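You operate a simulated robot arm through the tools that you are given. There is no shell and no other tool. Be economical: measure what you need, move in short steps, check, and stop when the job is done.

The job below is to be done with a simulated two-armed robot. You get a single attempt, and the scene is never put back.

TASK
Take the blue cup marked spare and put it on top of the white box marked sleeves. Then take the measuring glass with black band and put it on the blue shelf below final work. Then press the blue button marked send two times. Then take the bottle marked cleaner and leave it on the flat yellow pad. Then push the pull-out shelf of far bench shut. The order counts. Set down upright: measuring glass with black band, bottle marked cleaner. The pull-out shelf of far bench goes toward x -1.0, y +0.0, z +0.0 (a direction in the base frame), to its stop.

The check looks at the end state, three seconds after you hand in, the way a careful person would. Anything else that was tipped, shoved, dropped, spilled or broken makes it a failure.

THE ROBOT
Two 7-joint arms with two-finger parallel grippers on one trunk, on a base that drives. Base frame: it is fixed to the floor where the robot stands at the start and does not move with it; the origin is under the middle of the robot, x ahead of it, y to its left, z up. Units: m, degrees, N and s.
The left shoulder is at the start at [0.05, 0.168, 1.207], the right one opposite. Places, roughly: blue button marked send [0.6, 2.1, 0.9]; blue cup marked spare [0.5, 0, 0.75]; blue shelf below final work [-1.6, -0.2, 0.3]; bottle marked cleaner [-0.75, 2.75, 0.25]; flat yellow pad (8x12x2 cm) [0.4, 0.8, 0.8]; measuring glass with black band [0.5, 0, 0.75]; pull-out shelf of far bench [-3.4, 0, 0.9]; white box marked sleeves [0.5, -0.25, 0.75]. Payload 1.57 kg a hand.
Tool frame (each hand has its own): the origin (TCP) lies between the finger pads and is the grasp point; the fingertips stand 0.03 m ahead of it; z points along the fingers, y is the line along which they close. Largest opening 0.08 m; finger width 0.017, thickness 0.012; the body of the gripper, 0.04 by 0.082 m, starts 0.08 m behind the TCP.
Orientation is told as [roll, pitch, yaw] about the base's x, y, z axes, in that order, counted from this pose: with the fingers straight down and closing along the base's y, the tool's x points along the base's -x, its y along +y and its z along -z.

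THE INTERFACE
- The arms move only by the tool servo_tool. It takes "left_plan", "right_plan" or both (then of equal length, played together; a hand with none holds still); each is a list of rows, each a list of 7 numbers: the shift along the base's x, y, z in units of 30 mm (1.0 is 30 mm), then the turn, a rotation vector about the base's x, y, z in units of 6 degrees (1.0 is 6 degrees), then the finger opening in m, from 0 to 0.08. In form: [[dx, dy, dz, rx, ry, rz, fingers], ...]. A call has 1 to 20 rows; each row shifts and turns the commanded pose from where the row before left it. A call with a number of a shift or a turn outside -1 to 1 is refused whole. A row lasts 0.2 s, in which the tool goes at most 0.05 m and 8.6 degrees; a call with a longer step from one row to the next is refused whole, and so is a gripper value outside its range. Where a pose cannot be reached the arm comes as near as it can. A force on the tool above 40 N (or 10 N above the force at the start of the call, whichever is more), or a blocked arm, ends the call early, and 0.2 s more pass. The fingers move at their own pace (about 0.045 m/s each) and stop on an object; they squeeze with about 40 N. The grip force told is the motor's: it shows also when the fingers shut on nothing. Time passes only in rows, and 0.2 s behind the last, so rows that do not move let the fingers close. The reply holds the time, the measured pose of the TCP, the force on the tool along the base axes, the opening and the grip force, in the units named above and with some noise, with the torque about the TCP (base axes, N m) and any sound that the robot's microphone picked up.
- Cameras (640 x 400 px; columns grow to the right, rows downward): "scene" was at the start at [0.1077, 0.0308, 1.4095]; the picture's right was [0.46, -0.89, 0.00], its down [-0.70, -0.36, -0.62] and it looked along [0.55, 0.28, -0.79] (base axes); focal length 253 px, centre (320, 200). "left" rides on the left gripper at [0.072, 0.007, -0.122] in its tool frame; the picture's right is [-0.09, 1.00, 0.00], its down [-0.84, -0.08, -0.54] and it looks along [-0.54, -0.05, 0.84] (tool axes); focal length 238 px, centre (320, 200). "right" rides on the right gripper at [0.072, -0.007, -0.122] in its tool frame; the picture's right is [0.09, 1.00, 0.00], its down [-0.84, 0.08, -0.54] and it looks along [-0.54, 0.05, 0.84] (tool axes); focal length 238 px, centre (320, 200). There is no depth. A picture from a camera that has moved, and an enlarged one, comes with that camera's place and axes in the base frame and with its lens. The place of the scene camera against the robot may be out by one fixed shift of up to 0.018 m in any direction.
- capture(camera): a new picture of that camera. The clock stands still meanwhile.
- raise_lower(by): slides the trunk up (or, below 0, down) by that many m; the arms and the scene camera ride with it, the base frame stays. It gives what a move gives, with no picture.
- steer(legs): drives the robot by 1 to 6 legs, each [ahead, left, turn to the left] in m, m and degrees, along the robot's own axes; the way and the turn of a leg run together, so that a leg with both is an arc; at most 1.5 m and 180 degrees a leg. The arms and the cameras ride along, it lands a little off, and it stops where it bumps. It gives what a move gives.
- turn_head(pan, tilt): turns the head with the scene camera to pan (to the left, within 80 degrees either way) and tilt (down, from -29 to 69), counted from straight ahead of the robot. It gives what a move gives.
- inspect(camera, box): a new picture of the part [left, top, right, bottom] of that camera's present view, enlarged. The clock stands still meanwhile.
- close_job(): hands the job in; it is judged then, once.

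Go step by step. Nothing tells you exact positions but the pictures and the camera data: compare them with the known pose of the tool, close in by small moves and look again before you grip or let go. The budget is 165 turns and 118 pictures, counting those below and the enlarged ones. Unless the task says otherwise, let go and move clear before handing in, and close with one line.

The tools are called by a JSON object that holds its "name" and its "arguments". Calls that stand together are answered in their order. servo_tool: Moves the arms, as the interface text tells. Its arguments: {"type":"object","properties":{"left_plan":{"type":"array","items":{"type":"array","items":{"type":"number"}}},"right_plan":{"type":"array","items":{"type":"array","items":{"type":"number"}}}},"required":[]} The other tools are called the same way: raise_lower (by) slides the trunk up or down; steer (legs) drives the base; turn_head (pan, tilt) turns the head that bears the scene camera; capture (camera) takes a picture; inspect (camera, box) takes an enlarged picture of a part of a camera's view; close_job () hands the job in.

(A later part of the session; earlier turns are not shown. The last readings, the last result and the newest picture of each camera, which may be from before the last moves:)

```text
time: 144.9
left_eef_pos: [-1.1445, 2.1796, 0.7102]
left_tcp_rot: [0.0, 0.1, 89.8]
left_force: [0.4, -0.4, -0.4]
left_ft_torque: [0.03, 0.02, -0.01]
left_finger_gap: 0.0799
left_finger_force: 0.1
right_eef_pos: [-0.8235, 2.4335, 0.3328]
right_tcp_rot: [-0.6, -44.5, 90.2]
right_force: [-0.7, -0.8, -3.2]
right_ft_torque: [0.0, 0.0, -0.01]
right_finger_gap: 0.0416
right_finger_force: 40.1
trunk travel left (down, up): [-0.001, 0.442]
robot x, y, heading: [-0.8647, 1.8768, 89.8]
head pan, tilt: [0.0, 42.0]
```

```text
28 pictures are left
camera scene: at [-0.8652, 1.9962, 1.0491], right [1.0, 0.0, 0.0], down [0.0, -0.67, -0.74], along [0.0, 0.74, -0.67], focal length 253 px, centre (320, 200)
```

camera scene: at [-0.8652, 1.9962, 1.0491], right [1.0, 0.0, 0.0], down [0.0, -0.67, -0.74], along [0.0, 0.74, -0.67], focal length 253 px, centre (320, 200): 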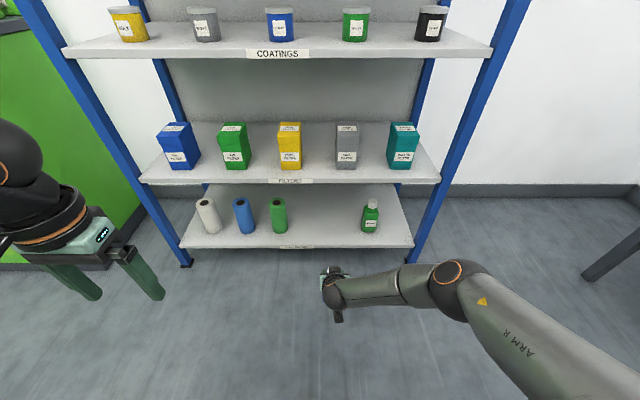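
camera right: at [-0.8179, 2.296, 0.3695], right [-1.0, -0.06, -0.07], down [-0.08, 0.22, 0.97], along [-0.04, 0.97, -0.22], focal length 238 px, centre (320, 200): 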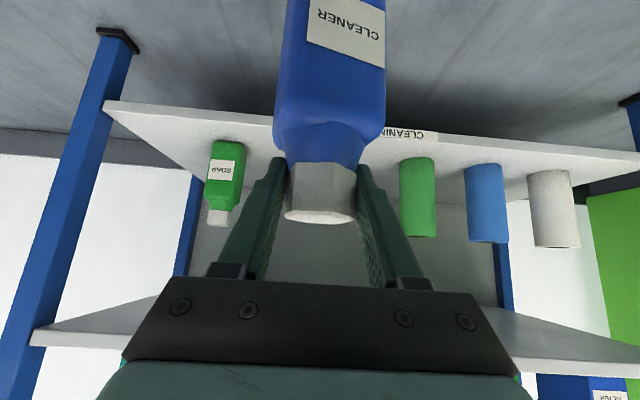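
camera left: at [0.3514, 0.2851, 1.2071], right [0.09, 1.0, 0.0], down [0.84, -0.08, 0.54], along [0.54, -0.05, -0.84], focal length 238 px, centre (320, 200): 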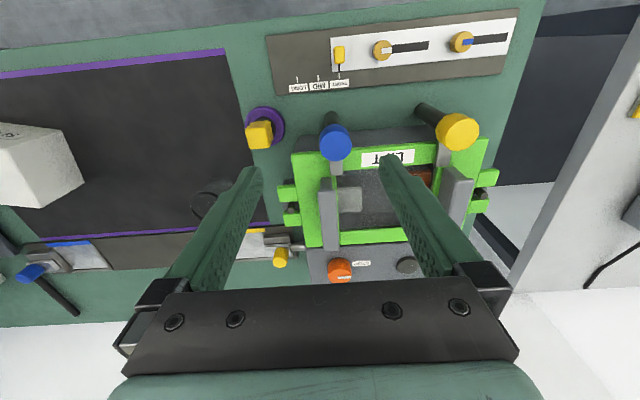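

The bottle is out (about 0.3 kg) and upright. I raise it to carry height, then turn and drive to the yellow pad's table.

{"name": "raise_lower", "arguments": {"by": 0.4}}

{"name": "servo_tool", "arguments": {"right_plan": [[0, -0.2, 0.8, 0, 0, 0, 0.02], [0, -0.2, 0.9, 0, 0, 0, 0.02], [0, -0.2, 0.9, 0, 0, 0, 0.02], [0, -0.2, 0.9, 0, 0, 0, 0.02], [0, -0.3, 0.9, 0, 0, 0, 0.02], [0, -0.3, 0.9, 0, 0, 0, 0.02], [0, -0.3, 0.9, 0, 0, 0, 0.02], [0, -0.3, 0.9, 0, 0, 0, 0.02], [0, -0.3, 0.9, 0, 0, 0, 0.02], [0, -0.3, 0.9, 0, 0, 0, 0.02], [0, 0, 0.9, 0, 0, 0, 0.02], [0, 0, 0, 0, 0, 0, 0.02]]}}

{"name": "steer", "arguments": {"legs": [[0, 0, -90], [0.5, 0, 0], [0, -1.0, 0]]}}

{"name": "turn_head", "arguments": {"pan": 0, "tilt": 42}}

{"name": "capture", "arguments": {"camera": "scene"}}

```text
time: 148.7
left_eef_pos: [-1.1439, 2.1801, 1.1113]
left_tcp_rot: [0.0, 0.0, 89.8]
left_force: [-0.1, 0.3, -0.2]
left_ft_torque: [0.01, 0.0, 0.01]
left_finger_gap: 0.0801
left_finger_force: 0.1
right_eef_pos: [-0.8249, 2.4332, 0.7334]
right_tcp_rot: [-0.6, -44.5, 90.2]
right_force: [-0.2, 0.2, -3.2]
right_ft_torque: [0.0, -0.02, 0.02]
right_finger_gap: 0.0413
right_finger_force: 39.9
trunk travel left (down, up): [-0.401, 0.042]
robot x, y, heading: [-0.8613, 1.8745, 89.7]
head pan, tilt: [0.0, 42.0]
```

```text
time: 151.3
left_eef_pos: [-1.1437, 2.1813, 1.1103]
left_tcp_rot: [0.0, 0.1, 90.0]
left_force: [-0.2, -0.1, 0.3]
left_ft_torque: [0.0, 0.0, 0.01]
left_finger_gap: 0.0801
left_finger_force: 0.0
right_eef_pos: [-0.8234, 2.3548, 1.0276]
right_tcp_rot: [-0.7, -44.5, 90.2]
right_force: [0.8, 0.5, -3.5]
right_ft_torque: [0.0, 0.01, 0.0]
right_finger_gap: 0.0417
right_finger_force: 40.2
trunk travel left (down, up): [-0.401, 0.042]
robot x, y, heading: [-0.8658, 1.8747, 89.8]
head pan, tilt: [0.0, 42.0]
```

```text
time: 162.8
left_eef_pos: [-0.0646, 1.155, 1.1121]
left_tcp_rot: [0.0, -0.1, 0.1]
left_force: [0.2, 0.1, -0.6]
left_ft_torque: [0.02, 0.03, 0.03]
left_finger_gap: 0.08
left_finger_force: 0.0
right_eef_pos: [0.1128, 0.8365, 1.0276]
right_tcp_rot: [-0.6, -44.5, 0.3]
right_force: [0.2, 0.0, -2.9]
right_ft_torque: [0.03, -0.01, -0.01]
right_finger_gap: 0.0415
right_finger_force: 39.7
trunk travel left (down, up): [-0.401, 0.042]
robot x, y, heading: [-0.3683, 0.8793, -0.1]
head pan, tilt: [0.0, 42.0]
```

```text
time: 163.4
left_eef_pos: [-0.0632, 1.1551, 1.1112]
left_tcp_rot: [0.0, 0.0, 0.1]
left_force: [-0.3, 0.2, -0.1]
left_ft_torque: [-0.02, 0.03, 0.02]
left_finger_gap: 0.0801
left_finger_force: 0.1
right_eef_pos: [0.1117, 0.8376, 1.0277]
right_tcp_rot: [-0.6, -44.5, 0.4]
right_force: [0.2, -0.5, -3.7]
right_ft_torque: [-0.01, -0.01, -0.02]
right_finger_gap: 0.0417
right_finger_force: 40.0
trunk travel left (down, up): [-0.401, 0.042]
robot x, y, heading: [-0.3673, 0.8798, 0.2]
head pan, tilt: [0.0, 42.0]
```

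```text
27 pictures are left
camera scene: at [-0.242, 0.8746, 1.4491], right [0.0, -1.0, 0.0], down [-0.67, 0.0, -0.74], along [0.74, 0.0, -0.67], focal length 253 px, centre (320, 200)
```

scene: 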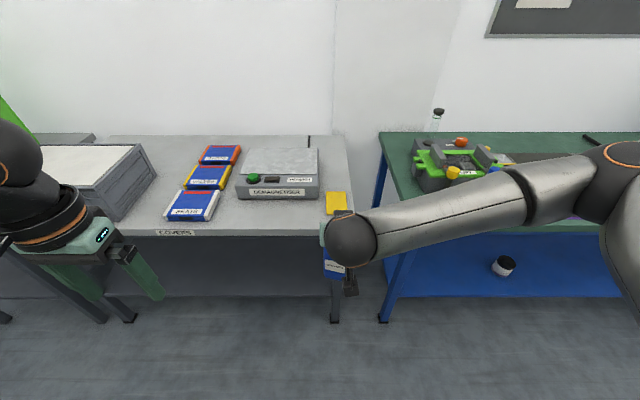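

The pad is centred near [0.434, 0.814], its top near z 0.82. I drive 0.29 m forward and look with the hand camera.

{"name": "steer", "arguments": {"legs": [[0.29, 0, 0]]}}

{"name": "capture", "arguments": {"camera": "right"}}

{"name": "capture", "arguments": {"camera": "scene"}}

```text
time: 165.4
left_eef_pos: [0.2261, 1.1557, 1.1113]
left_tcp_rot: [0.0, 0.0, 0.1]
left_force: [0.1, -0.2, 0.5]
left_ft_torque: [0.0, 0.01, 0.01]
left_finger_gap: 0.0798
left_finger_force: 0.0
right_eef_pos: [0.402, 0.8376, 1.0266]
right_tcp_rot: [-0.7, -44.5, 0.4]
right_force: [0.2, 0.4, -2.6]
right_ft_torque: [-0.03, 0.03, 0.01]
right_finger_gap: 0.0416
right_finger_force: 40.2
trunk travel left (down, up): [-0.401, 0.042]
robot x, y, heading: [-0.0788, 0.8726, 0.1]
head pan, tilt: [0.0, 42.0]
```

```text
26 pictures are left
camera right: at [0.265, 0.8309, 1.0634], right [-0.06, 1.0, -0.07], down [0.22, 0.08, 0.97], along [0.97, 0.05, -0.22], focal length 238 px, centre (320, 200)
```

right: 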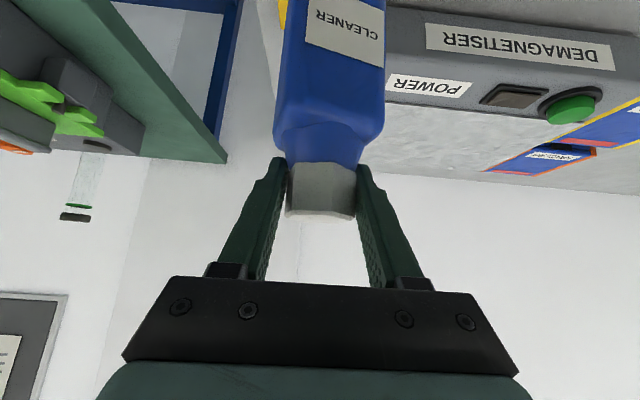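

```text
25 pictures are left
camera scene: at [0.0482, 0.8746, 1.4491], right [0.0, -1.0, 0.0], down [-0.67, 0.0, -0.74], along [0.74, 0.0, -0.67], focal length 253 px, centre (320, 200)
```

scene: 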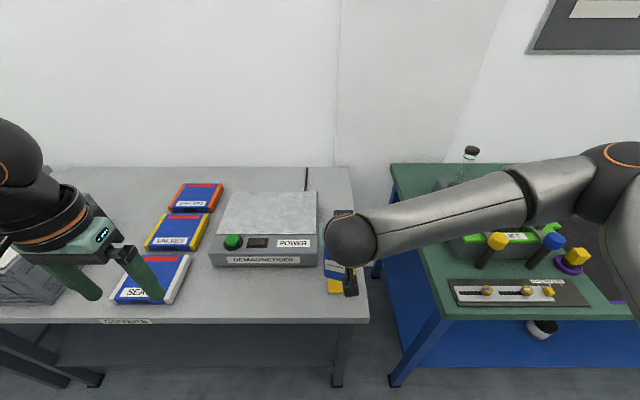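

{"name": "capture", "arguments": {"camera": "left"}}

```text
24 pictures are left
camera left: at [0.1549, 1.163, 1.233], right [0.09, 1.0, 0.0], down [0.84, -0.08, 0.54], along [0.54, -0.05, -0.84], focal length 238 px, centre (320, 200)
```

left: 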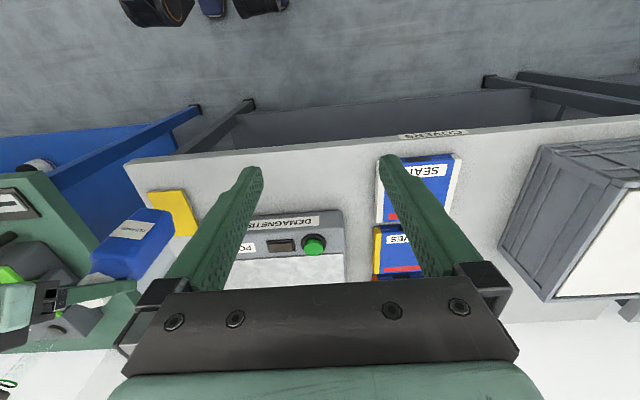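

Both cameras agree: pad centre [0.431, 0.8165], top z ≈ 0.82. I move over it and lower partway.

{"name": "servo_tool", "arguments": {"right_plan": [[0.4, -0.3, 0, 0, 0, 0, 0.02], [0.4, -0.3, 0, 0, 0, 0, 0.02], [0.17, -0.1, -0.3, 0, 0, 0, 0.02], [0, 0, -0.4, 0, 0, 0, 0.02], [0, 0, 0, 0, 0, 0, 0.02]]}}

{"name": "inspect", "arguments": {"camera": "left", "box": [70, 150, 270, 310]}}

```text
time: 166.6
left_eef_pos: [0.2261, 1.1558, 1.1117]
left_tcp_rot: [0.0, -0.1, 0.0]
left_force: [-0.6, -0.3, -0.3]
left_ft_torque: [0.02, -0.01, 0.01]
left_finger_gap: 0.08
left_finger_force: 0.1
right_eef_pos: [0.4292, 0.8158, 1.0063]
right_tcp_rot: [-0.6, -44.5, 0.4]
right_force: [0.1, 0.1, -3.6]
right_ft_torque: [0.01, -0.02, 0.01]
right_finger_gap: 0.0417
right_finger_force: 39.5
trunk travel left (down, up): [-0.401, 0.042]
robot x, y, heading: [-0.0786, 0.8768, -0.0]
head pan, tilt: [0.0, 42.0]
```

```text
2.50 times, centred on (170, 230) of left
camera zoom: at [0.1544, 1.163, 1.2332], right [0.09, 1.0, 0.0], down [0.84, -0.08, 0.54], along [0.54, -0.05, -0.84], focal length 596 px, centre (695, 125)
```

zoom: 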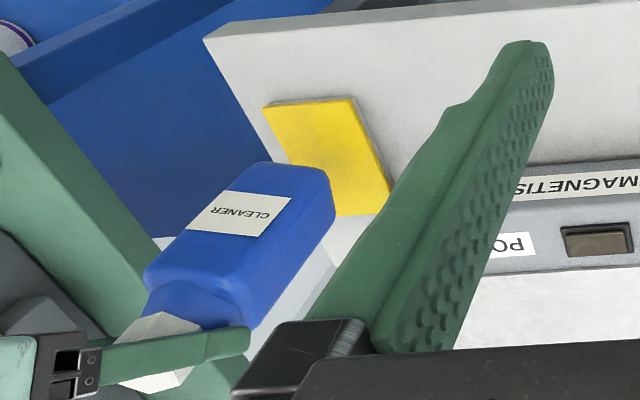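

{"name": "servo_tool", "arguments": {"right_plan": [[0, 0, -0.15, 0, 0, 0, 0.02], [0, 0, -0.15, 0, 0, 0, 0.02], [0, 0, -0.12, 0, 0, 0, 0.02], [0, 0, -0.1, 0, 0, 0, 0.02], [0, 0, -0.1, 0, 0, 0, 0.02], [0, 0, 0, 0, 0, 0, 0.02]]}}

```text
time: 168.0
left_eef_pos: [0.2264, 1.157, 1.1113]
left_tcp_rot: [0.0, -0.1, 0.1]
left_force: [-0.2, 0.4, 0.9]
left_ft_torque: [0.01, -0.02, 0.01]
left_finger_gap: 0.0799
left_finger_force: 0.1
right_eef_pos: [0.431, 0.8167, 0.987]
right_tcp_rot: [-0.5, -44.5, 0.4]
right_force: [-0.1, -0.9, -4.3]
right_ft_torque: [-0.02, 0.0, 0.0]
right_finger_gap: 0.0416
right_finger_force: 39.7
trunk travel left (down, up): [-0.401, 0.042]
robot x, y, heading: [-0.0778, 0.8769, -0.2]
head pan, tilt: [0.0, 42.0]
```

{"name": "servo_tool", "arguments": {"right_plan": [[0, 0, -0.1, 0, 0, 0, 0.02], [0, 0, -0.1, 0, 0, 0, 0.02], [0, 0, -0.1, 0, 0, 0, 0.02], [0, 0, 0, 0, 0, 0, 0.02]]}}

{"name": "inspect", "arguments": {"camera": "left", "box": [70, 150, 270, 310]}}

```text
time: 169.0
left_eef_pos: [0.2267, 1.1555, 1.1113]
left_tcp_rot: [0.0, 0.0, 0.2]
left_force: [-0.8, 1.2, -0.1]
left_ft_torque: [-0.04, 0.02, -0.01]
left_finger_gap: 0.08
left_finger_force: 0.1
right_eef_pos: [0.4311, 0.8158, 0.9787]
right_tcp_rot: [-0.5, -44.5, 0.4]
right_force: [0.3, 1.3, -3.0]
right_ft_torque: [0.02, -0.02, 0.02]
right_finger_gap: 0.0411
right_finger_force: 39.9
trunk travel left (down, up): [-0.401, 0.042]
robot x, y, heading: [-0.0772, 0.8785, 0.1]
head pan, tilt: [0.0, 42.0]
```

```text
2.50 times, centred on (170, 230) of left
camera zoom: at [0.1544, 1.163, 1.2332], right [0.09, 1.0, 0.0], down [0.84, -0.08, 0.54], along [0.54, -0.05, -0.84], focal length 596 px, centre (695, 125)
```

zoom: 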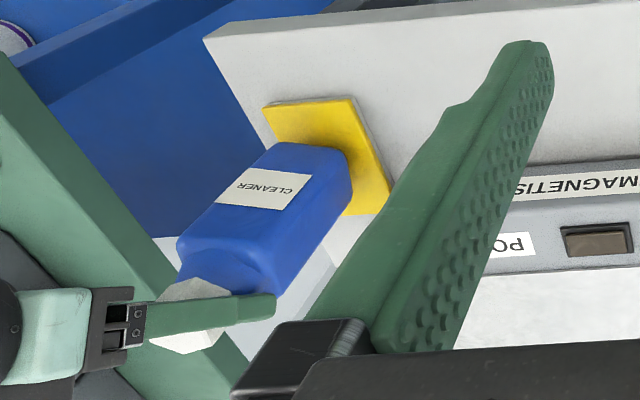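

The bottle is lining up well within the pad. I keep lowering.

{"name": "servo_tool", "arguments": {"right_plan": [[0, 0, -0.1, 0, 0, 0, 0.02], [0, 0, -0.1, 0, 0, 0, 0.02], [0, 0, -0.1, 0, 0, 0, 0.02], [0, 0, 0, 0, 0, 0, 0.02]]}}

```text
time: 170.0
left_eef_pos: [0.2254, 1.1557, 1.11]
left_tcp_rot: [0.0, 0.0, 0.2]
left_force: [-0.2, -0.1, -0.3]
left_ft_torque: [-0.02, -0.02, 0.02]
left_finger_gap: 0.0802
left_finger_force: 0.1
right_eef_pos: [0.4312, 0.8159, 0.9702]
right_tcp_rot: [-0.7, -44.4, 0.4]
right_force: [-0.7, 0.2, -3.5]
right_ft_torque: [0.01, -0.02, 0.01]
right_finger_gap: 0.0415
right_finger_force: 39.6
trunk travel left (down, up): [-0.401, 0.042]
robot x, y, heading: [-0.0777, 0.8811, -0.1]
head pan, tilt: [0.0, 42.0]
```

{"name": "servo_tool", "arguments": {"right_plan": [[0, 0, -0.1, 0, 0, 0, 0.02], [0, 0, -0.1, 0, 0, 0, 0.02], [0, 0, 0, 0, 0, 0, 0.02]]}}

{"name": "inspect", "arguments": {"camera": "left", "box": [70, 150, 270, 310]}}

```text
time: 170.8
left_eef_pos: [0.225, 1.1567, 1.1118]
left_tcp_rot: [0.0, 0.0, 0.1]
left_force: [-0.5, 0.2, 0.1]
left_ft_torque: [0.03, -0.04, -0.01]
left_finger_gap: 0.0799
left_finger_force: 0.0
right_eef_pos: [0.4298, 0.8172, 0.9654]
right_tcp_rot: [-0.5, -44.8, 0.2]
right_force: [-0.6, -1.8, 8.4]
right_ft_torque: [0.09, 0.13, 0.0]
right_finger_gap: 0.0416
right_finger_force: 40.1
trunk travel left (down, up): [-0.401, 0.042]
robot x, y, heading: [-0.0777, 0.8799, 0.2]
head pan, tilt: [0.0, 42.0]
```

```text
2.50 times, centred on (170, 230) of left
camera zoom: at [0.1534, 1.1629, 1.2336], right [0.09, 1.0, 0.0], down [0.84, -0.08, 0.54], along [0.54, -0.05, -0.84], focal length 596 px, centre (695, 125)
```

zoom: 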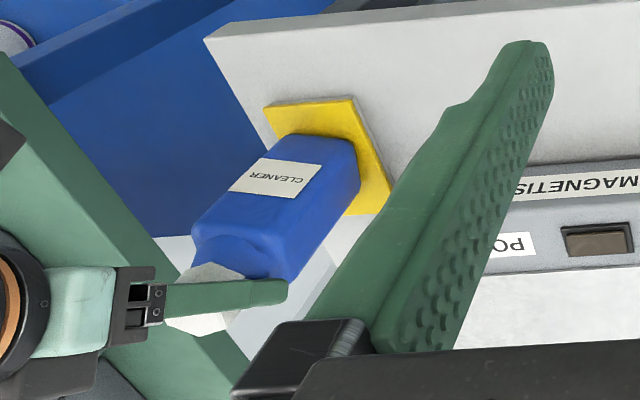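

The bottle is on the pad with about 11 N contact. I unload, open slowly, and check.

{"name": "servo_tool", "arguments": {"right_plan": [[0, 0, 0.1, 0, 0, 0, 0.02], [0, 0, 0, 0, 0, 0, 0.042], [0, 0, 0, 0, 0, 0, 0.05], [0, 0, 0, 0, 0, 0, 0.065], [0, 0, 0, 0, 0, 0, 0.08], [0, 0, 0, 0, 0, 0, 0.08]]}}

{"name": "inspect", "arguments": {"camera": "left", "box": [70, 150, 270, 310]}}

```text
time: 172.2
left_eef_pos: [0.2255, 1.1566, 1.1104]
left_tcp_rot: [0.0, 0.0, 0.1]
left_force: [0.0, -0.1, 0.5]
left_ft_torque: [0.01, -0.03, 0.01]
left_finger_gap: 0.0802
left_finger_force: 0.1
right_eef_pos: [0.4297, 0.8171, 0.9673]
right_tcp_rot: [-0.6, -44.6, 0.3]
right_force: [-0.7, -0.2, -0.1]
right_ft_torque: [0.01, 0.01, 0.01]
right_finger_gap: 0.0802
right_finger_force: 0.1
trunk travel left (down, up): [-0.401, 0.042]
robot x, y, heading: [-0.0825, 0.8793, -0.0]
head pan, tilt: [0.0, 42.0]
```

```text
2.50 times, centred on (170, 230) of left
camera zoom: at [0.1541, 1.163, 1.2332], right [0.09, 1.0, 0.0], down [0.84, -0.08, 0.54], along [0.54, -0.05, -0.84], focal length 596 px, centre (695, 125)
```

zoom: 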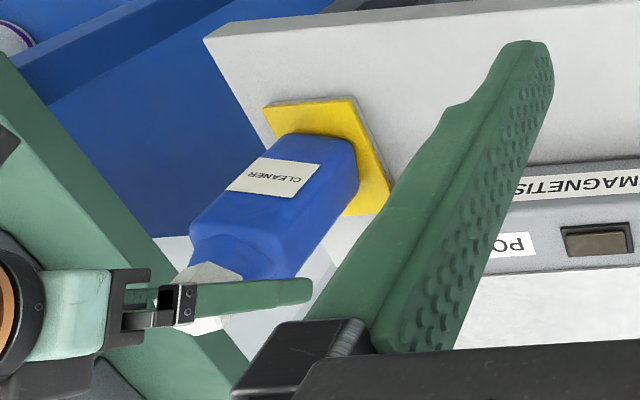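

The bottle stands free on the pad. I retreat along the finger line and check.

{"name": "servo_tool", "arguments": {"right_plan": [[-0.4, 0, 0.42, 0, 0, 0, 0.08], [-0.6, 0, 0.62, 0, 0, 0, 0.08], [-0.7, 0, 0.72, 0, 0, 0, 0.08], [-0.7, 0, 0.72, 0, 0, 0, 0.08], [-0.7, 0, 0.7, 0, 0, 0, 0.08], [-0.7, 0, 0.5, 0, 0, 0, 0.08], [0, 0, 0, 0, 0, 0, 0.08]]}}

{"name": "capture", "arguments": {"camera": "right"}}

```text
time: 173.8
left_eef_pos: [0.2257, 1.1559, 1.1111]
left_tcp_rot: [0.0, 0.0, 0.1]
left_force: [-1.4, 0.2, -0.5]
left_ft_torque: [0.02, 0.01, 0.0]
left_finger_gap: 0.0798
left_finger_force: 0.0
right_eef_pos: [0.3162, 0.8165, 1.0776]
right_tcp_rot: [-0.6, -44.5, 0.4]
right_force: [-0.5, -0.2, -0.2]
right_ft_torque: [0.01, -0.02, -0.01]
right_finger_gap: 0.08
right_finger_force: 0.0
trunk travel left (down, up): [-0.401, 0.042]
robot x, y, heading: [-0.0771, 0.8791, 0.1]
head pan, tilt: [0.0, 42.0]
```

```text
19 pictures are left
camera right: at [0.179, 0.8096, 1.114], right [-0.06, 1.0, -0.07], down [0.22, 0.09, 0.97], along [0.97, 0.05, -0.22], focal length 238 px, centre (320, 200)
```

right: 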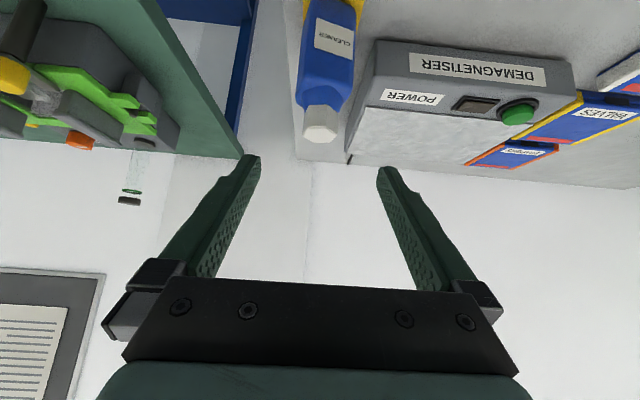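

The bottle stands upright on the pad. Now to the far bench beyond the final-work bench: I back off, shift along the aisle, turn round and look for a way.

{"name": "steer", "arguments": {"legs": [[-0.38, 0, 0], [0, 1.0, 0], [0, 0, 170]]}}

{"name": "turn_head", "arguments": {"pan": 0, "tilt": 22}}

{"name": "capture", "arguments": {"camera": "scene"}}

```text
time: 188.0
left_eef_pos: [-0.7963, 1.6513, 1.1118]
left_tcp_rot: [0.0, 0.0, 171.1]
left_force: [0.7, -0.9, 0.7]
left_ft_torque: [-0.03, -0.01, -0.01]
left_finger_gap: 0.0799
left_finger_force: 0.1
right_eef_pos: [-0.8321, 2.0024, 1.0772]
right_tcp_rot: [-0.6, -44.5, 171.3]
right_force: [0.5, -0.3, -0.7]
right_ft_torque: [0.02, -0.02, 0.0]
right_finger_gap: 0.08
right_finger_force: 0.1
trunk travel left (down, up): [-0.401, 0.042]
robot x, y, heading: [-0.4517, 1.8752, 170.8]
head pan, tilt: [0.0, 42.0]
```

```text
time: 188.8
left_eef_pos: [-0.7956, 1.6528, 1.1103]
left_tcp_rot: [-0.1, 0.0, 171.1]
left_force: [0.1, 0.2, -0.4]
left_ft_torque: [-0.02, 0.03, 0.0]
left_finger_gap: 0.0798
left_finger_force: 0.1
right_eef_pos: [-0.8312, 2.0027, 1.0761]
right_tcp_rot: [-0.6, -44.5, 171.4]
right_force: [-0.4, 0.3, -0.7]
right_ft_torque: [-0.02, 0.01, 0.0]
right_finger_gap: 0.08
right_finger_force: 0.1
trunk travel left (down, up): [-0.401, 0.042]
robot x, y, heading: [-0.4502, 1.8782, 170.9]
head pan, tilt: [0.0, 22.0]
```

```text
18 pictures are left
camera scene: at [-0.5838, 1.8957, 1.4802], right [0.16, 0.99, 0.0], down [0.37, -0.06, -0.93], along [-0.92, 0.15, -0.38], focal length 253 px, centre (320, 200)
```

scene: 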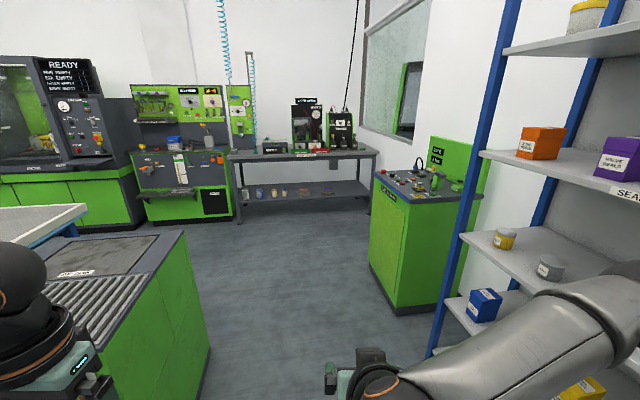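

There is a clear passage between the dip tank and the rig. I drive through it and look toward the far bench.

{"name": "steer", "arguments": {"legs": [[0, 0, 9], [1.5, 0, 0], [0.65, 0, 0]]}}

{"name": "turn_head", "arguments": {"pan": 70, "tilt": 25}}

{"name": "capture", "arguments": {"camera": "scene"}}

```text
time: 200.1
left_eef_pos: [-2.8875, 1.5788, 1.1108]
left_tcp_rot: [0.0, 0.0, -178.9]
left_force: [0.7, 0.2, 0.0]
left_ft_torque: [0.02, -0.05, 0.02]
left_finger_gap: 0.0798
left_finger_force: 0.1
right_eef_pos: [-2.9827, 1.9152, 1.0781]
right_tcp_rot: [-0.6, -44.5, -178.6]
right_force: [-0.6, -0.1, -0.5]
right_ft_torque: [0.02, 0.01, -0.03]
right_finger_gap: 0.08
right_finger_force: 0.1
trunk travel left (down, up): [-0.401, 0.042]
robot x, y, heading: [-2.5903, 1.8642, -179.0]
head pan, tilt: [0.0, 22.0]
```

```text
time: 201.5
left_eef_pos: [-2.8864, 1.578, 1.1118]
left_tcp_rot: [0.0, -0.1, -179.0]
left_force: [0.8, -0.9, -0.4]
left_ft_torque: [0.03, 0.0, -0.02]
left_finger_gap: 0.0801
left_finger_force: 0.0
right_eef_pos: [-2.9829, 1.917, 1.0778]
right_tcp_rot: [-0.5, -44.5, -178.6]
right_force: [0.2, 0.0, -0.7]
right_ft_torque: [0.03, -0.03, -0.02]
right_finger_gap: 0.08
right_finger_force: 0.1
trunk travel left (down, up): [-0.401, 0.042]
robot x, y, heading: [-2.5884, 1.8612, -179.2]
head pan, tilt: [70.0, 25.0]
```

```text
17 pictures are left
camera scene: at [-2.6585, 1.7695, 1.4754], right [-0.94, 0.33, 0.0], down [0.14, 0.4, -0.91], along [-0.3, -0.86, -0.42], focal length 253 px, centre (320, 200)
```

scene: 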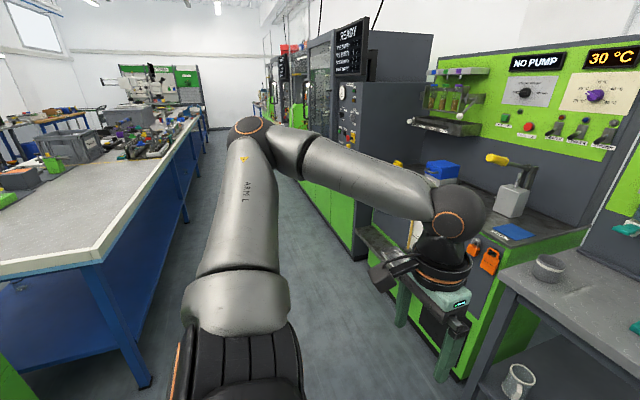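

{"name": "steer", "arguments": {"legs": [[0.13, 0, 0], [0, 0.9, 0]]}}

{"name": "turn_head", "arguments": {"pan": 35, "tilt": 35}}

{"name": "capture", "arguments": {"camera": "scene"}}

```text
time: 207.1
left_eef_pos: [-3.0013, 0.6799, 1.1113]
left_tcp_rot: [-0.1, 0.0, -178.8]
left_force: [-0.1, -0.1, 0.3]
left_ft_torque: [0.02, 0.02, -0.04]
left_finger_gap: 0.0799
left_finger_force: 0.0
right_eef_pos: [-3.0994, 1.0191, 1.0784]
right_tcp_rot: [-0.7, -44.6, -178.5]
right_force: [-0.3, 0.0, 0.3]
right_ft_torque: [0.01, -0.01, 0.01]
right_finger_gap: 0.08
right_finger_force: 0.0
trunk travel left (down, up): [-0.401, 0.042]
robot x, y, heading: [-2.7067, 0.9628, -178.8]
head pan, tilt: [70.0, 25.0]
```

```text
time: 208.1
left_eef_pos: [-3.0015, 0.6806, 1.1113]
left_tcp_rot: [0.0, 0.0, -178.7]
left_force: [1.1, -1.1, 0.6]
left_ft_torque: [0.02, 0.0, -0.01]
left_finger_gap: 0.0799
left_finger_force: 0.1
right_eef_pos: [-3.0979, 1.0192, 1.0784]
right_tcp_rot: [-0.5, -44.4, -178.5]
right_force: [0.0, 0.2, 0.0]
right_ft_torque: [0.01, -0.03, 0.01]
right_finger_gap: 0.08
right_finger_force: 0.1
trunk travel left (down, up): [-0.401, 0.042]
robot x, y, heading: [-2.7036, 0.9657, -178.9]
head pan, tilt: [35.0, 35.0]
```

```text
16 pictures are left
camera scene: at [-2.8145, 0.9079, 1.4597], right [-0.59, 0.81, 0.0], down [0.46, 0.34, -0.82], along [-0.66, -0.48, -0.57], focal length 253 px, centre (320, 200)
```

scene: 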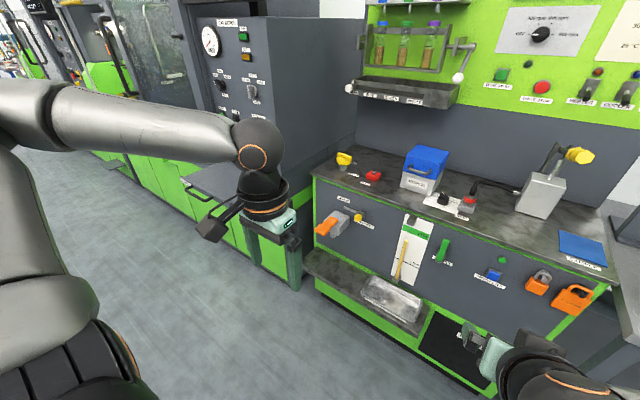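

I see a grey slab with a handle sticking out in front of the READY machine; I look closer.

{"name": "inspect", "arguments": {"camera": "scene", "box": [60, 130, 320, 290]}}

```text
2.46 times, centred on (190, 210) of scene
camera zoom: at [-2.8145, 0.9079, 1.4597], right [-0.59, 0.81, 0.0], down [0.46, 0.34, -0.82], along [-0.66, -0.48, -0.57], focal length 623 px, centre (640, 175)
```

zoom: 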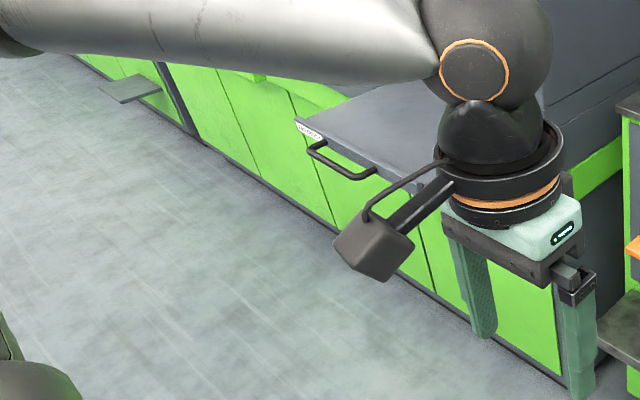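

The near pull-out shelf is the target: front edge at x ≈ −3.23, y ≈ −0.1…0.15, z ≈ 0.9. I strafe in front of it and look.

{"name": "steer", "arguments": {"legs": [[0, 0.82, -1]]}}

{"name": "turn_head", "arguments": {"pan": 0, "tilt": 45}}

{"name": "capture", "arguments": {"camera": "scene"}}

{"name": "capture", "arguments": {"camera": "left"}}

```text
time: 212.4
left_eef_pos: [-2.994, -0.1333, 1.1112]
left_tcp_rot: [0.0, 0.0, -179.4]
left_force: [1.0, 0.2, 1.4]
left_ft_torque: [0.04, -0.03, 0.0]
left_finger_gap: 0.08
left_finger_force: 0.2
right_eef_pos: [-3.0865, 0.2057, 1.0766]
right_tcp_rot: [-0.6, -44.5, -179.1]
right_force: [0.1, -0.3, -0.6]
right_ft_torque: [-0.02, -0.01, 0.03]
right_finger_gap: 0.08
right_finger_force: 0.0
trunk travel left (down, up): [-0.401, 0.042]
robot x, y, heading: [-2.6936, 0.1463, -179.5]
head pan, tilt: [35.0, 35.0]
```

```text
time: 213.5
left_eef_pos: [-2.9926, -0.1336, 1.1113]
left_tcp_rot: [0.0, -0.1, -179.4]
left_force: [0.0, -0.7, -0.6]
left_ft_torque: [0.02, 0.0, -0.02]
left_finger_gap: 0.0801
left_finger_force: 0.2
right_eef_pos: [-3.0882, 0.2059, 1.0785]
right_tcp_rot: [-0.5, -44.5, -179.1]
right_force: [-0.3, 0.1, 0.0]
right_ft_torque: [-0.01, -0.02, -0.02]
right_finger_gap: 0.0801
right_finger_force: 0.1
trunk travel left (down, up): [-0.401, 0.042]
robot x, y, heading: [-2.6942, 0.145, -179.8]
head pan, tilt: [0.0, 45.0]
```

```text
14 pictures are left
camera scene: at [-2.8131, 0.142, 1.4449], right [-0.01, 1.0, 0.0], down [0.71, 0.01, -0.71], along [-0.71, -0.01, -0.71], focal length 253 px, centre (320, 200)
```

scene: 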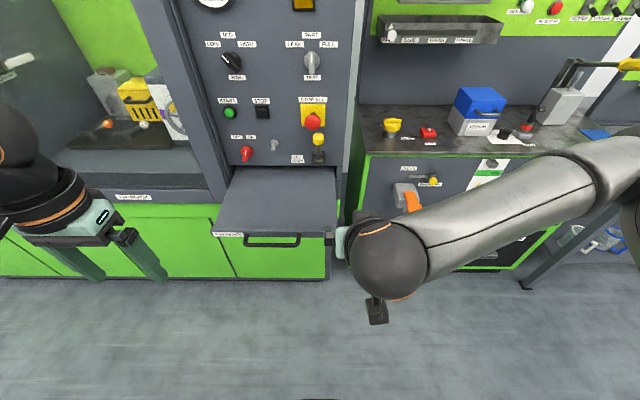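

```text
13 pictures are left
camera left: at [-2.9209, -0.1391, 1.2333], right [-0.08, -1.0, 0.0], down [-0.84, 0.07, 0.54], along [-0.54, 0.04, -0.84], focal length 238 px, centre (320, 200)
```

left: 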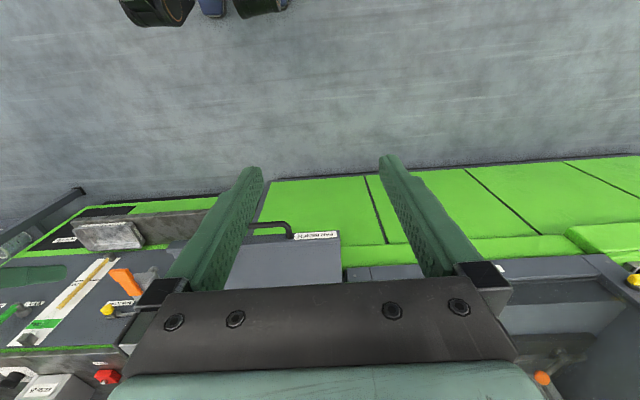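

The shelf's front edge is at x ≈ −3.23, z ≈ 0.89, its handle centred at y ≈ 0.013, and it stands about 0.3 m out. I drive a bit closer, tuck the right hand, and bring the closed left hand down in front of the handle.

{"name": "servo_tool", "arguments": {"left_plan": [[0.3, 0.8, 0, 0, 0, 0, 0.0], [0.3, 0.8, 0, 0, 0, 0, 0.0], [0.3, 0.9, 0, 0, 0, 0, 0.0], [0.3, 0.9, 0, 0, 0, 0, 0.0], [0, 0.9, 0, 0, 0, 0, 0.0], [0, 0.5, 0, 0, 0, 0, 0.0]], "right_plan": [[0.8, 0.3, 0, 0, 0, 0, 0.08], [0.8, 0.4, 0, 0, 0, 0, 0.08], [0.8, 0.4, 0, 0, 0, 0, 0.08], [0.8, 0.4, 0, 0, 0, 0, 0.08], [0, 0.4, 0, 0, 0, 0, 0.08], [0, 0, 0, 0, 0, 0, 0.08]]}}

{"name": "steer", "arguments": {"legs": [[0.155, 0, 0]]}}

{"name": "capture", "arguments": {"camera": "left"}}

```text
time: 214.9
left_eef_pos: [-2.9575, 0.0093, 1.1109]
left_tcp_rot: [0.0, 0.0, -179.4]
left_force: [0.4, 0.3, 0.6]
left_ft_torque: [0.03, -0.01, -0.01]
left_finger_gap: 0.0
left_finger_force: 21.4
right_eef_pos: [-3.032, 0.2121, 1.0765]
right_tcp_rot: [-0.7, -44.5, -179.0]
right_force: [0.0, -0.6, 0.0]
right_ft_torque: [-0.01, -0.05, 0.02]
right_finger_gap: 0.0798
right_finger_force: 0.1
right hand out of reach, approached as far as the arm can: row 2, 3, 4, 5
trunk travel left (down, up): [-0.401, 0.042]
robot x, y, heading: [-2.6916, 0.1479, -179.6]
head pan, tilt: [0.0, 45.0]
```

```text
time: 216.2
left_eef_pos: [-3.1122, 0.0093, 1.1099]
left_tcp_rot: [0.0, 0.0, -179.5]
left_force: [0.0, -0.4, 0.6]
left_ft_torque: [0.0, 0.0, 0.01]
left_finger_gap: 0.0
left_finger_force: 21.0
right_eef_pos: [-3.1847, 0.2112, 1.0771]
right_tcp_rot: [-0.7, -44.4, -179.2]
right_force: [0.5, -0.6, -1.4]
right_ft_torque: [0.01, -0.01, 0.01]
right_finger_gap: 0.0801
right_finger_force: 0.0
trunk travel left (down, up): [-0.401, 0.042]
robot x, y, heading: [-2.8474, 0.1423, -179.6]
head pan, tilt: [0.0, 45.0]
```

```text
12 pictures are left
camera left: at [-3.039, 0.0031, 1.2325], right [-0.08, -1.0, 0.0], down [-0.84, 0.07, 0.54], along [-0.54, 0.04, -0.84], focal length 238 px, centre (320, 200)
```

left: 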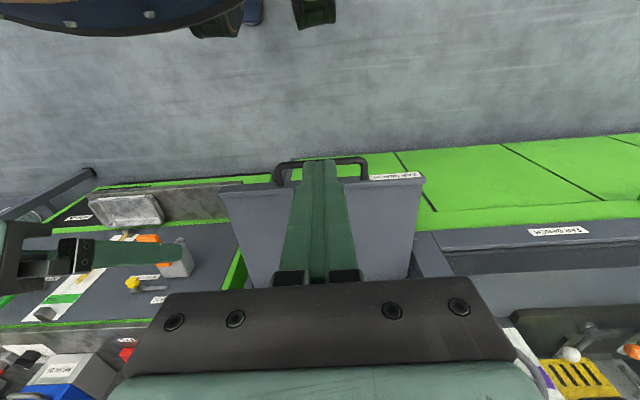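

{"name": "servo_tool", "arguments": {"left_plan": [[0, 0, -0.9, 0, 0, 0, 0.0], [0, 0, -0.9, 0, 0, 0, 0.0], [0, 0, -0.9, 0, 0, 0, 0.0], [0, 0, -0.9, 0, 0, 0, 0.0], [0, 0, -0.9, 0, 0, 0, 0.0], [0, 0, -0.9, 0, 0, 0, 0.0], [0, 0, -0.9, 0, 0, 0, 0.0], [0, 0, -0.9, 0, 0, 0, 0.0], [0, 0, -0.3, 0, 0, 0, 0.0], [0, 0, 0, 0, 0, 0, 0.0]]}}

{"name": "capture", "arguments": {"camera": "left"}}

```text
time: 218.4
left_eef_pos: [-3.1154, -0.0297, 0.9156]
left_tcp_rot: [-0.1, 0.0, -179.4]
left_force: [0.2, 0.2, 0.3]
left_ft_torque: [0.01, 0.03, 0.0]
left_finger_gap: 0.0002
left_finger_force: 21.4
left hand out of reach, approached as far as the arm can: row 6, 7, 8, 9
right_eef_pos: [-3.1846, 0.2106, 1.0752]
right_tcp_rot: [-0.7, -44.5, -179.0]
right_force: [0.2, -0.3, 0.3]
right_ft_torque: [0.01, 0.02, 0.02]
right_finger_gap: 0.0799
right_finger_force: 0.0
trunk travel left (down, up): [-0.401, 0.042]
robot x, y, heading: [-2.8486, 0.1416, -179.4]
head pan, tilt: [0.0, 45.0]
```

```text
11 pictures are left
camera left: at [-3.0418, -0.0358, 1.0382], right [-0.08, -1.0, 0.0], down [-0.84, 0.07, 0.54], along [-0.54, 0.05, -0.84], focal length 238 px, centre (320, 200)
```

left: 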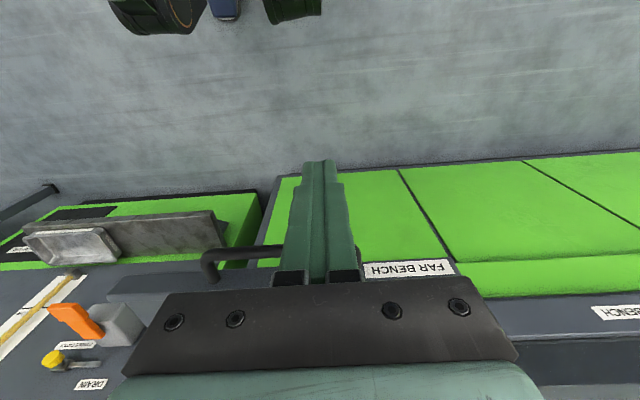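

The label reads FAR BENCH — the right shelf. The hand is slightly high, so I lower the trunk 3.5 cm, then push the handle toward −x.

{"name": "raise_lower", "arguments": {"by": -0.035}}

{"name": "servo_tool", "arguments": {"left_plan": [[-0.4, 0.5, 0, 0, 0, 0, 0.0], [-0.5, 0.5, 0, 0, 0, 0, 0.0], [-0.5, 0.3, 0, 0, 0, 0, 0.0], [-0.4, 0, 0, 0, 0, 0, 0.0], [-0.3, 0, 0, 0, 0, 0, 0.0], [0, 0, 0, 0, 0, 0, 0.0]]}}

{"name": "capture", "arguments": {"camera": "left"}}

```text
time: 219.2
left_eef_pos: [-3.1141, -0.0301, 0.8812]
left_tcp_rot: [-0.1, -0.1, -179.5]
left_force: [0.8, -0.2, -0.7]
left_ft_torque: [-0.01, 0.0, 0.0]
left_finger_gap: 0.0
left_finger_force: 21.4
right_eef_pos: [-3.1849, 0.2113, 1.0413]
right_tcp_rot: [-0.7, -44.5, -179.1]
right_force: [-0.6, -0.9, -0.4]
right_ft_torque: [0.01, 0.01, 0.0]
right_finger_gap: 0.0802
right_finger_force: 0.0
trunk travel left (down, up): [-0.366, 0.077]
robot x, y, heading: [-2.8465, 0.1452, -179.4]
head pan, tilt: [0.0, 45.0]
```

```text
time: 220.6
left_eef_pos: [-3.1768, -0.0169, 0.902]
left_tcp_rot: [-0.2, 0.0, -179.6]
left_force: [0.2, 0.0, 0.5]
left_ft_torque: [0.0, 0.0, 0.0]
left_finger_gap: 0.0
left_finger_force: 21.6
left hand out of reach, approached as far as the arm can: row 1, 2, 3, 5
right_eef_pos: [-3.1851, 0.2103, 1.0412]
right_tcp_rot: [-0.7, -44.6, -179.2]
right_force: [0.0, 0.5, 0.2]
right_ft_torque: [-0.01, -0.03, -0.03]
right_finger_gap: 0.0803
right_finger_force: 0.0
trunk travel left (down, up): [-0.366, 0.077]
robot x, y, heading: [-2.8464, 0.145, -179.5]
head pan, tilt: [0.0, 45.0]
```

```text
10 pictures are left
camera left: at [-3.1035, -0.0223, 1.0238], right [-0.08, -1.0, 0.0], down [-0.84, 0.07, 0.54], along [-0.54, 0.05, -0.84], focal length 238 px, centre (320, 200)
```

left: 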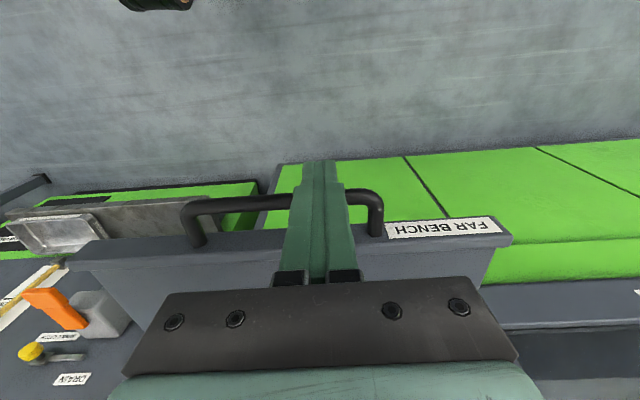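

The fingertips barely overlap the bar. I back off 5 cm, lower 3 cm more so the finger sides meet the bar squarely, and push with the arm.

{"name": "steer", "arguments": {"legs": [[-0.05, 0, 0]]}}

{"name": "raise_lower", "arguments": {"by": -0.035}}

{"name": "servo_tool", "arguments": {"left_plan": [[-0.5, 0, 0, 0, 0, 0, 0.0], [-0.6, 0, 0, 0, 0, 0, 0.0], [-0.6, 0, 0, 0, 0, 0, 0.0], [-0.6, 0, 0, 0, 0, 0, 0.0], [-0.6, 0, 0, 0, 0, 0, 0.0], [0, 0, 0, 0, 0, 0, 0.0]]}}

{"name": "capture", "arguments": {"camera": "left"}}

```text
time: 221.6
left_eef_pos: [-3.1252, -0.0154, 0.9013]
left_tcp_rot: [-0.3, -0.1, -179.5]
left_force: [-0.1, 1.3, -0.2]
left_ft_torque: [0.0, 0.03, -0.01]
left_finger_gap: 0.0
left_finger_force: 21.5
right_eef_pos: [-3.1344, 0.2102, 1.0411]
right_tcp_rot: [-0.7, -44.5, -179.2]
right_force: [-0.2, 0.2, -0.5]
right_ft_torque: [-0.01, 0.03, 0.01]
right_finger_gap: 0.0801
right_finger_force: 0.0
trunk travel left (down, up): [-0.366, 0.077]
robot x, y, heading: [-2.7963, 0.1471, -179.9]
head pan, tilt: [0.0, 45.0]
```

```text
time: 222.4
left_eef_pos: [-3.1255, -0.0161, 0.8671]
left_tcp_rot: [-0.1, -0.1, -179.4]
left_force: [-0.1, 0.1, 0.5]
left_ft_torque: [0.0, -0.01, 0.02]
left_finger_gap: 0.0
left_finger_force: 21.0
right_eef_pos: [-3.1351, 0.2112, 1.0063]
right_tcp_rot: [-0.6, -44.4, -179.2]
right_force: [0.6, 0.8, 0.3]
right_ft_torque: [-0.02, 0.0, 0.03]
right_finger_gap: 0.08
right_finger_force: 0.0
trunk travel left (down, up): [-0.331, 0.112]
robot x, y, heading: [-2.7965, 0.1415, -179.2]
head pan, tilt: [0.0, 45.0]
```

```text
time: 223.8
left_eef_pos: [-3.2048, -0.0351, 0.8818]
left_tcp_rot: [-0.3, -0.2, -179.4]
left_force: [0.2, 0.5, -0.1]
left_ft_torque: [0.0, 0.02, 0.02]
left_finger_gap: 0.0
left_finger_force: 21.3
left hand out of reach, approached as far as the arm can: row 2, 3, 4, 5
right_eef_pos: [-3.1362, 0.2103, 1.0068]
right_tcp_rot: [-0.7, -44.5, -179.2]
right_force: [-0.4, -0.1, 0.4]
right_ft_torque: [0.0, -0.02, 0.0]
right_finger_gap: 0.0801
right_finger_force: 0.1
trunk travel left (down, up): [-0.331, 0.112]
robot x, y, heading: [-2.7966, 0.1447, -179.4]
head pan, tilt: [0.0, 45.0]
```

```text
9 pictures are left
camera left: at [-3.1318, -0.0412, 1.0033], right [-0.08, -1.0, 0.0], down [-0.84, 0.07, 0.55], along [-0.54, 0.05, -0.84], focal length 238 px, centre (320, 200)
```

left: 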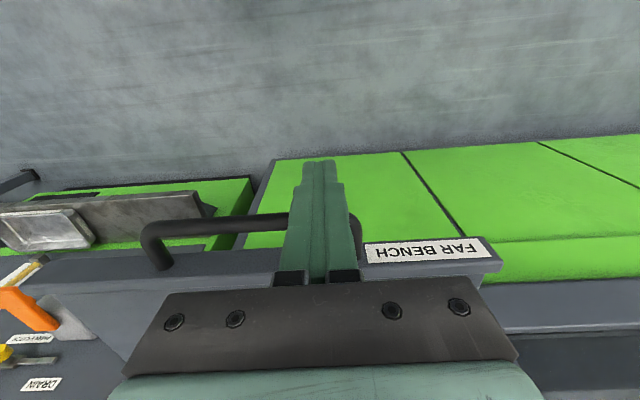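

The arm does better with the hand inboard of its shoulder. I back off slightly, shift the base 11 cm to its left, bring the hand inboard, and then push.

{"name": "steer", "arguments": {"legs": [[-0.05, 0.12, 0]]}}

{"name": "servo_tool", "arguments": {"left_plan": [[0, 0.8, 0, 0, 0, 0, 0.0], [0, 0.8, 0, 0, 0, 0, 0.0], [0, 0.8, 0, 0, 0, 0, 0.0], [0, 0.8, 0, 0, 0, 0, 0.0], [0, 0.8, -0.3, 0, 0, 0, 0.0], [0, 0.8, -0.3, 0, 0, 0, 0.0], [0, 0.4, 0, 0, 0, 0, 0.0], [0, 0, 0, 0, 0, 0, 0.0]]}}

{"name": "servo_tool", "arguments": {"left_plan": [[-0.5, 0, 0, 0, 0, 0, 0.0], [-0.6, 0, 0, 0, 0, 0, 0.0], [-0.6, 0, 0, 0, 0, 0, 0.0], [-0.6, 0, 0, 0, 0, 0, 0.0], [0, 0, 0, 0, 0, 0, 0.0]]}}

{"name": "capture", "arguments": {"camera": "left"}}

```text
time: 225.0
left_eef_pos: [-3.1524, -0.1553, 0.8816]
left_tcp_rot: [-0.3, -0.1, -179.4]
left_force: [0.4, -0.2, 0.1]
left_ft_torque: [0.01, -0.01, 0.0]
left_finger_gap: 0.0
left_finger_force: 21.1
right_eef_pos: [-3.0841, 0.0911, 1.0071]
right_tcp_rot: [-0.8, -44.5, -179.0]
right_force: [0.2, 0.0, -0.2]
right_ft_torque: [0.02, 0.0, -0.02]
right_finger_gap: 0.0797
right_finger_force: 0.0
trunk travel left (down, up): [-0.331, 0.112]
robot x, y, heading: [-2.747, 0.0279, -179.7]
head pan, tilt: [0.0, 45.0]
```

```text
time: 226.8
left_eef_pos: [-3.117, -0.1099, 0.9222]
left_tcp_rot: [-0.5, -0.2, -179.4]
left_force: [0.1, -0.4, -0.4]
left_ft_torque: [0.01, -0.02, 0.01]
left_finger_gap: 0.0
left_finger_force: 21.2
left hand out of reach, approached as far as the arm can: row 1, 2, 3, 4, 5, 6, 7
right_eef_pos: [-3.0842, 0.0903, 1.0058]
right_tcp_rot: [-0.6, -44.5, -179.2]
right_force: [0.1, -0.7, 0.2]
right_ft_torque: [-0.01, 0.01, -0.02]
right_finger_gap: 0.0802
right_finger_force: 0.2
trunk travel left (down, up): [-0.331, 0.112]
robot x, y, heading: [-2.7488, 0.0267, -179.5]
head pan, tilt: [0.0, 45.0]
```

```text
time: 228.0
left_eef_pos: [-3.1751, -0.1331, 0.9352]
left_tcp_rot: [-0.4, -0.2, -179.4]
left_force: [0.4, -0.5, 0.0]
left_ft_torque: [0.0, 0.03, 0.0]
left_finger_gap: 0.0001
left_finger_force: 21.6
left hand out of reach, approached as far as the arm can: row 1, 2, 3, 4
right_eef_pos: [-3.0836, 0.0921, 1.0056]
right_tcp_rot: [-0.7, -44.6, -179.1]
right_force: [0.1, -0.6, 0.0]
right_ft_torque: [0.01, 0.01, 0.01]
right_finger_gap: 0.0803
right_finger_force: 0.0
trunk travel left (down, up): [-0.331, 0.112]
robot x, y, heading: [-2.7439, 0.0243, -179.7]
head pan, tilt: [0.0, 45.0]
```

```text
8 pictures are left
camera left: at [-3.1018, -0.1398, 1.0565], right [-0.08, -1.0, -0.01], down [-0.84, 0.07, 0.54], along [-0.54, 0.05, -0.84], focal length 238 px, centre (320, 200)
```

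left: 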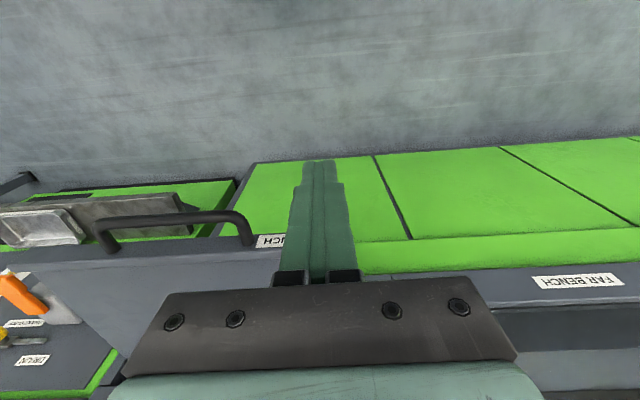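

The left arm is jammed against its joint limits here; the right arm worked well in this kind of pose before. I lift the left hand away, straighten the right hand to vertical with closed fingers, and shift the base.

{"name": "servo_tool", "arguments": {"left_plan": [[0.3, 0, 0.8, 0, 0, 0, 0.0], [0.3, -0.3, 0.9, 0, 0, 0, 0.0], [0.3, -0.3, 0.9, 0, 0, 0, 0.0], [0.3, -0.4, 0.9, 0, 0, 0, 0.0], [0.3, -0.4, 0.9, 0, 0, 0, 0.0], [0.3, -0.4, 0.9, 0, 0, 0, 0.0], [0.3, -0.4, 0.9, 0, 0, 0, 0.0], [0, -0.4, 0, 0, 0, 0, 0.0], [0, 0, 0, 0, 0, 0, 0.0]], "right_plan": [[0, 0.3, 0.5, 0, -0.9375, 0, 0.0], [0, 0.3, 0.5, 0, -0.9375, 0, 0.0], [0, 0.3, 0.5, 0, -0.9375, 0, 0.0], [0, 0.2, 0.5, 0, -0.9375, 0, 0.0], [0, 0.2, 0.3, 0, -0.9375, 0, 0.0], [0, 0, 0, 0, -0.9375, 0, 0.0], [0, 0, 0, 0, -0.9375, 0, 0.0], [0, 0, 0, 0, -0.9375, 0, 0.0], [0, 0, 0, 0, 0, 0, 0.0]]}}

{"name": "raise_lower", "arguments": {"by": 0.04}}

{"name": "steer", "arguments": {"legs": [[0, 0.1, 0]]}}

```text
time: 230.0
left_eef_pos: [-3.1102, -0.2113, 1.1201]
left_tcp_rot: [-0.4, -0.1, -179.3]
left_force: [0.2, 0.2, 0.3]
left_ft_torque: [0.01, 0.0, -0.01]
left_finger_gap: 0.0
left_finger_force: 21.8
right_eef_pos: [-3.0851, 0.1308, 1.0752]
right_tcp_rot: [-0.1, 0.5, -179.3]
right_force: [0.7, 0.7, 0.4]
right_ft_torque: [0.02, -0.02, 0.02]
right_finger_gap: 0.0
right_finger_force: 21.2
trunk travel left (down, up): [-0.331, 0.112]
robot x, y, heading: [-2.7452, 0.0299, -179.2]
head pan, tilt: [0.0, 45.0]
```

```text
time: 230.9
left_eef_pos: [-3.1101, -0.2122, 1.1609]
left_tcp_rot: [-0.2, -0.1, -179.4]
left_force: [-0.2, 0.0, -0.4]
left_ft_torque: [0.0, -0.01, 0.01]
left_finger_gap: 0.0
left_finger_force: 21.7
right_eef_pos: [-3.0838, 0.1305, 1.1139]
right_tcp_rot: [-0.1, 0.5, -179.2]
right_force: [0.8, 0.1, -0.6]
right_ft_torque: [0.03, 0.01, -0.01]
right_finger_gap: 0.0
right_finger_force: 21.3
trunk travel left (down, up): [-0.371, 0.072]
robot x, y, heading: [-2.7424, 0.0247, -179.4]
head pan, tilt: [0.0, 45.0]
```

```text
time: 232.0
left_eef_pos: [-3.1098, -0.313, 1.1607]
left_tcp_rot: [-0.4, 0.0, -179.5]
left_force: [-0.8, -0.1, 1.1]
left_ft_torque: [0.03, 0.01, -0.04]
left_finger_gap: 0.0001
left_finger_force: 21.0
right_eef_pos: [-3.083, 0.0306, 1.1154]
right_tcp_rot: [0.0, 0.5, -179.5]
right_force: [-0.1, 0.7, 0.6]
right_ft_torque: [0.03, 0.02, 0.0]
right_finger_gap: 0.0001
right_finger_force: 21.4
trunk travel left (down, up): [-0.371, 0.072]
robot x, y, heading: [-2.742, -0.0759, -179.6]
head pan, tilt: [0.0, 45.0]
```

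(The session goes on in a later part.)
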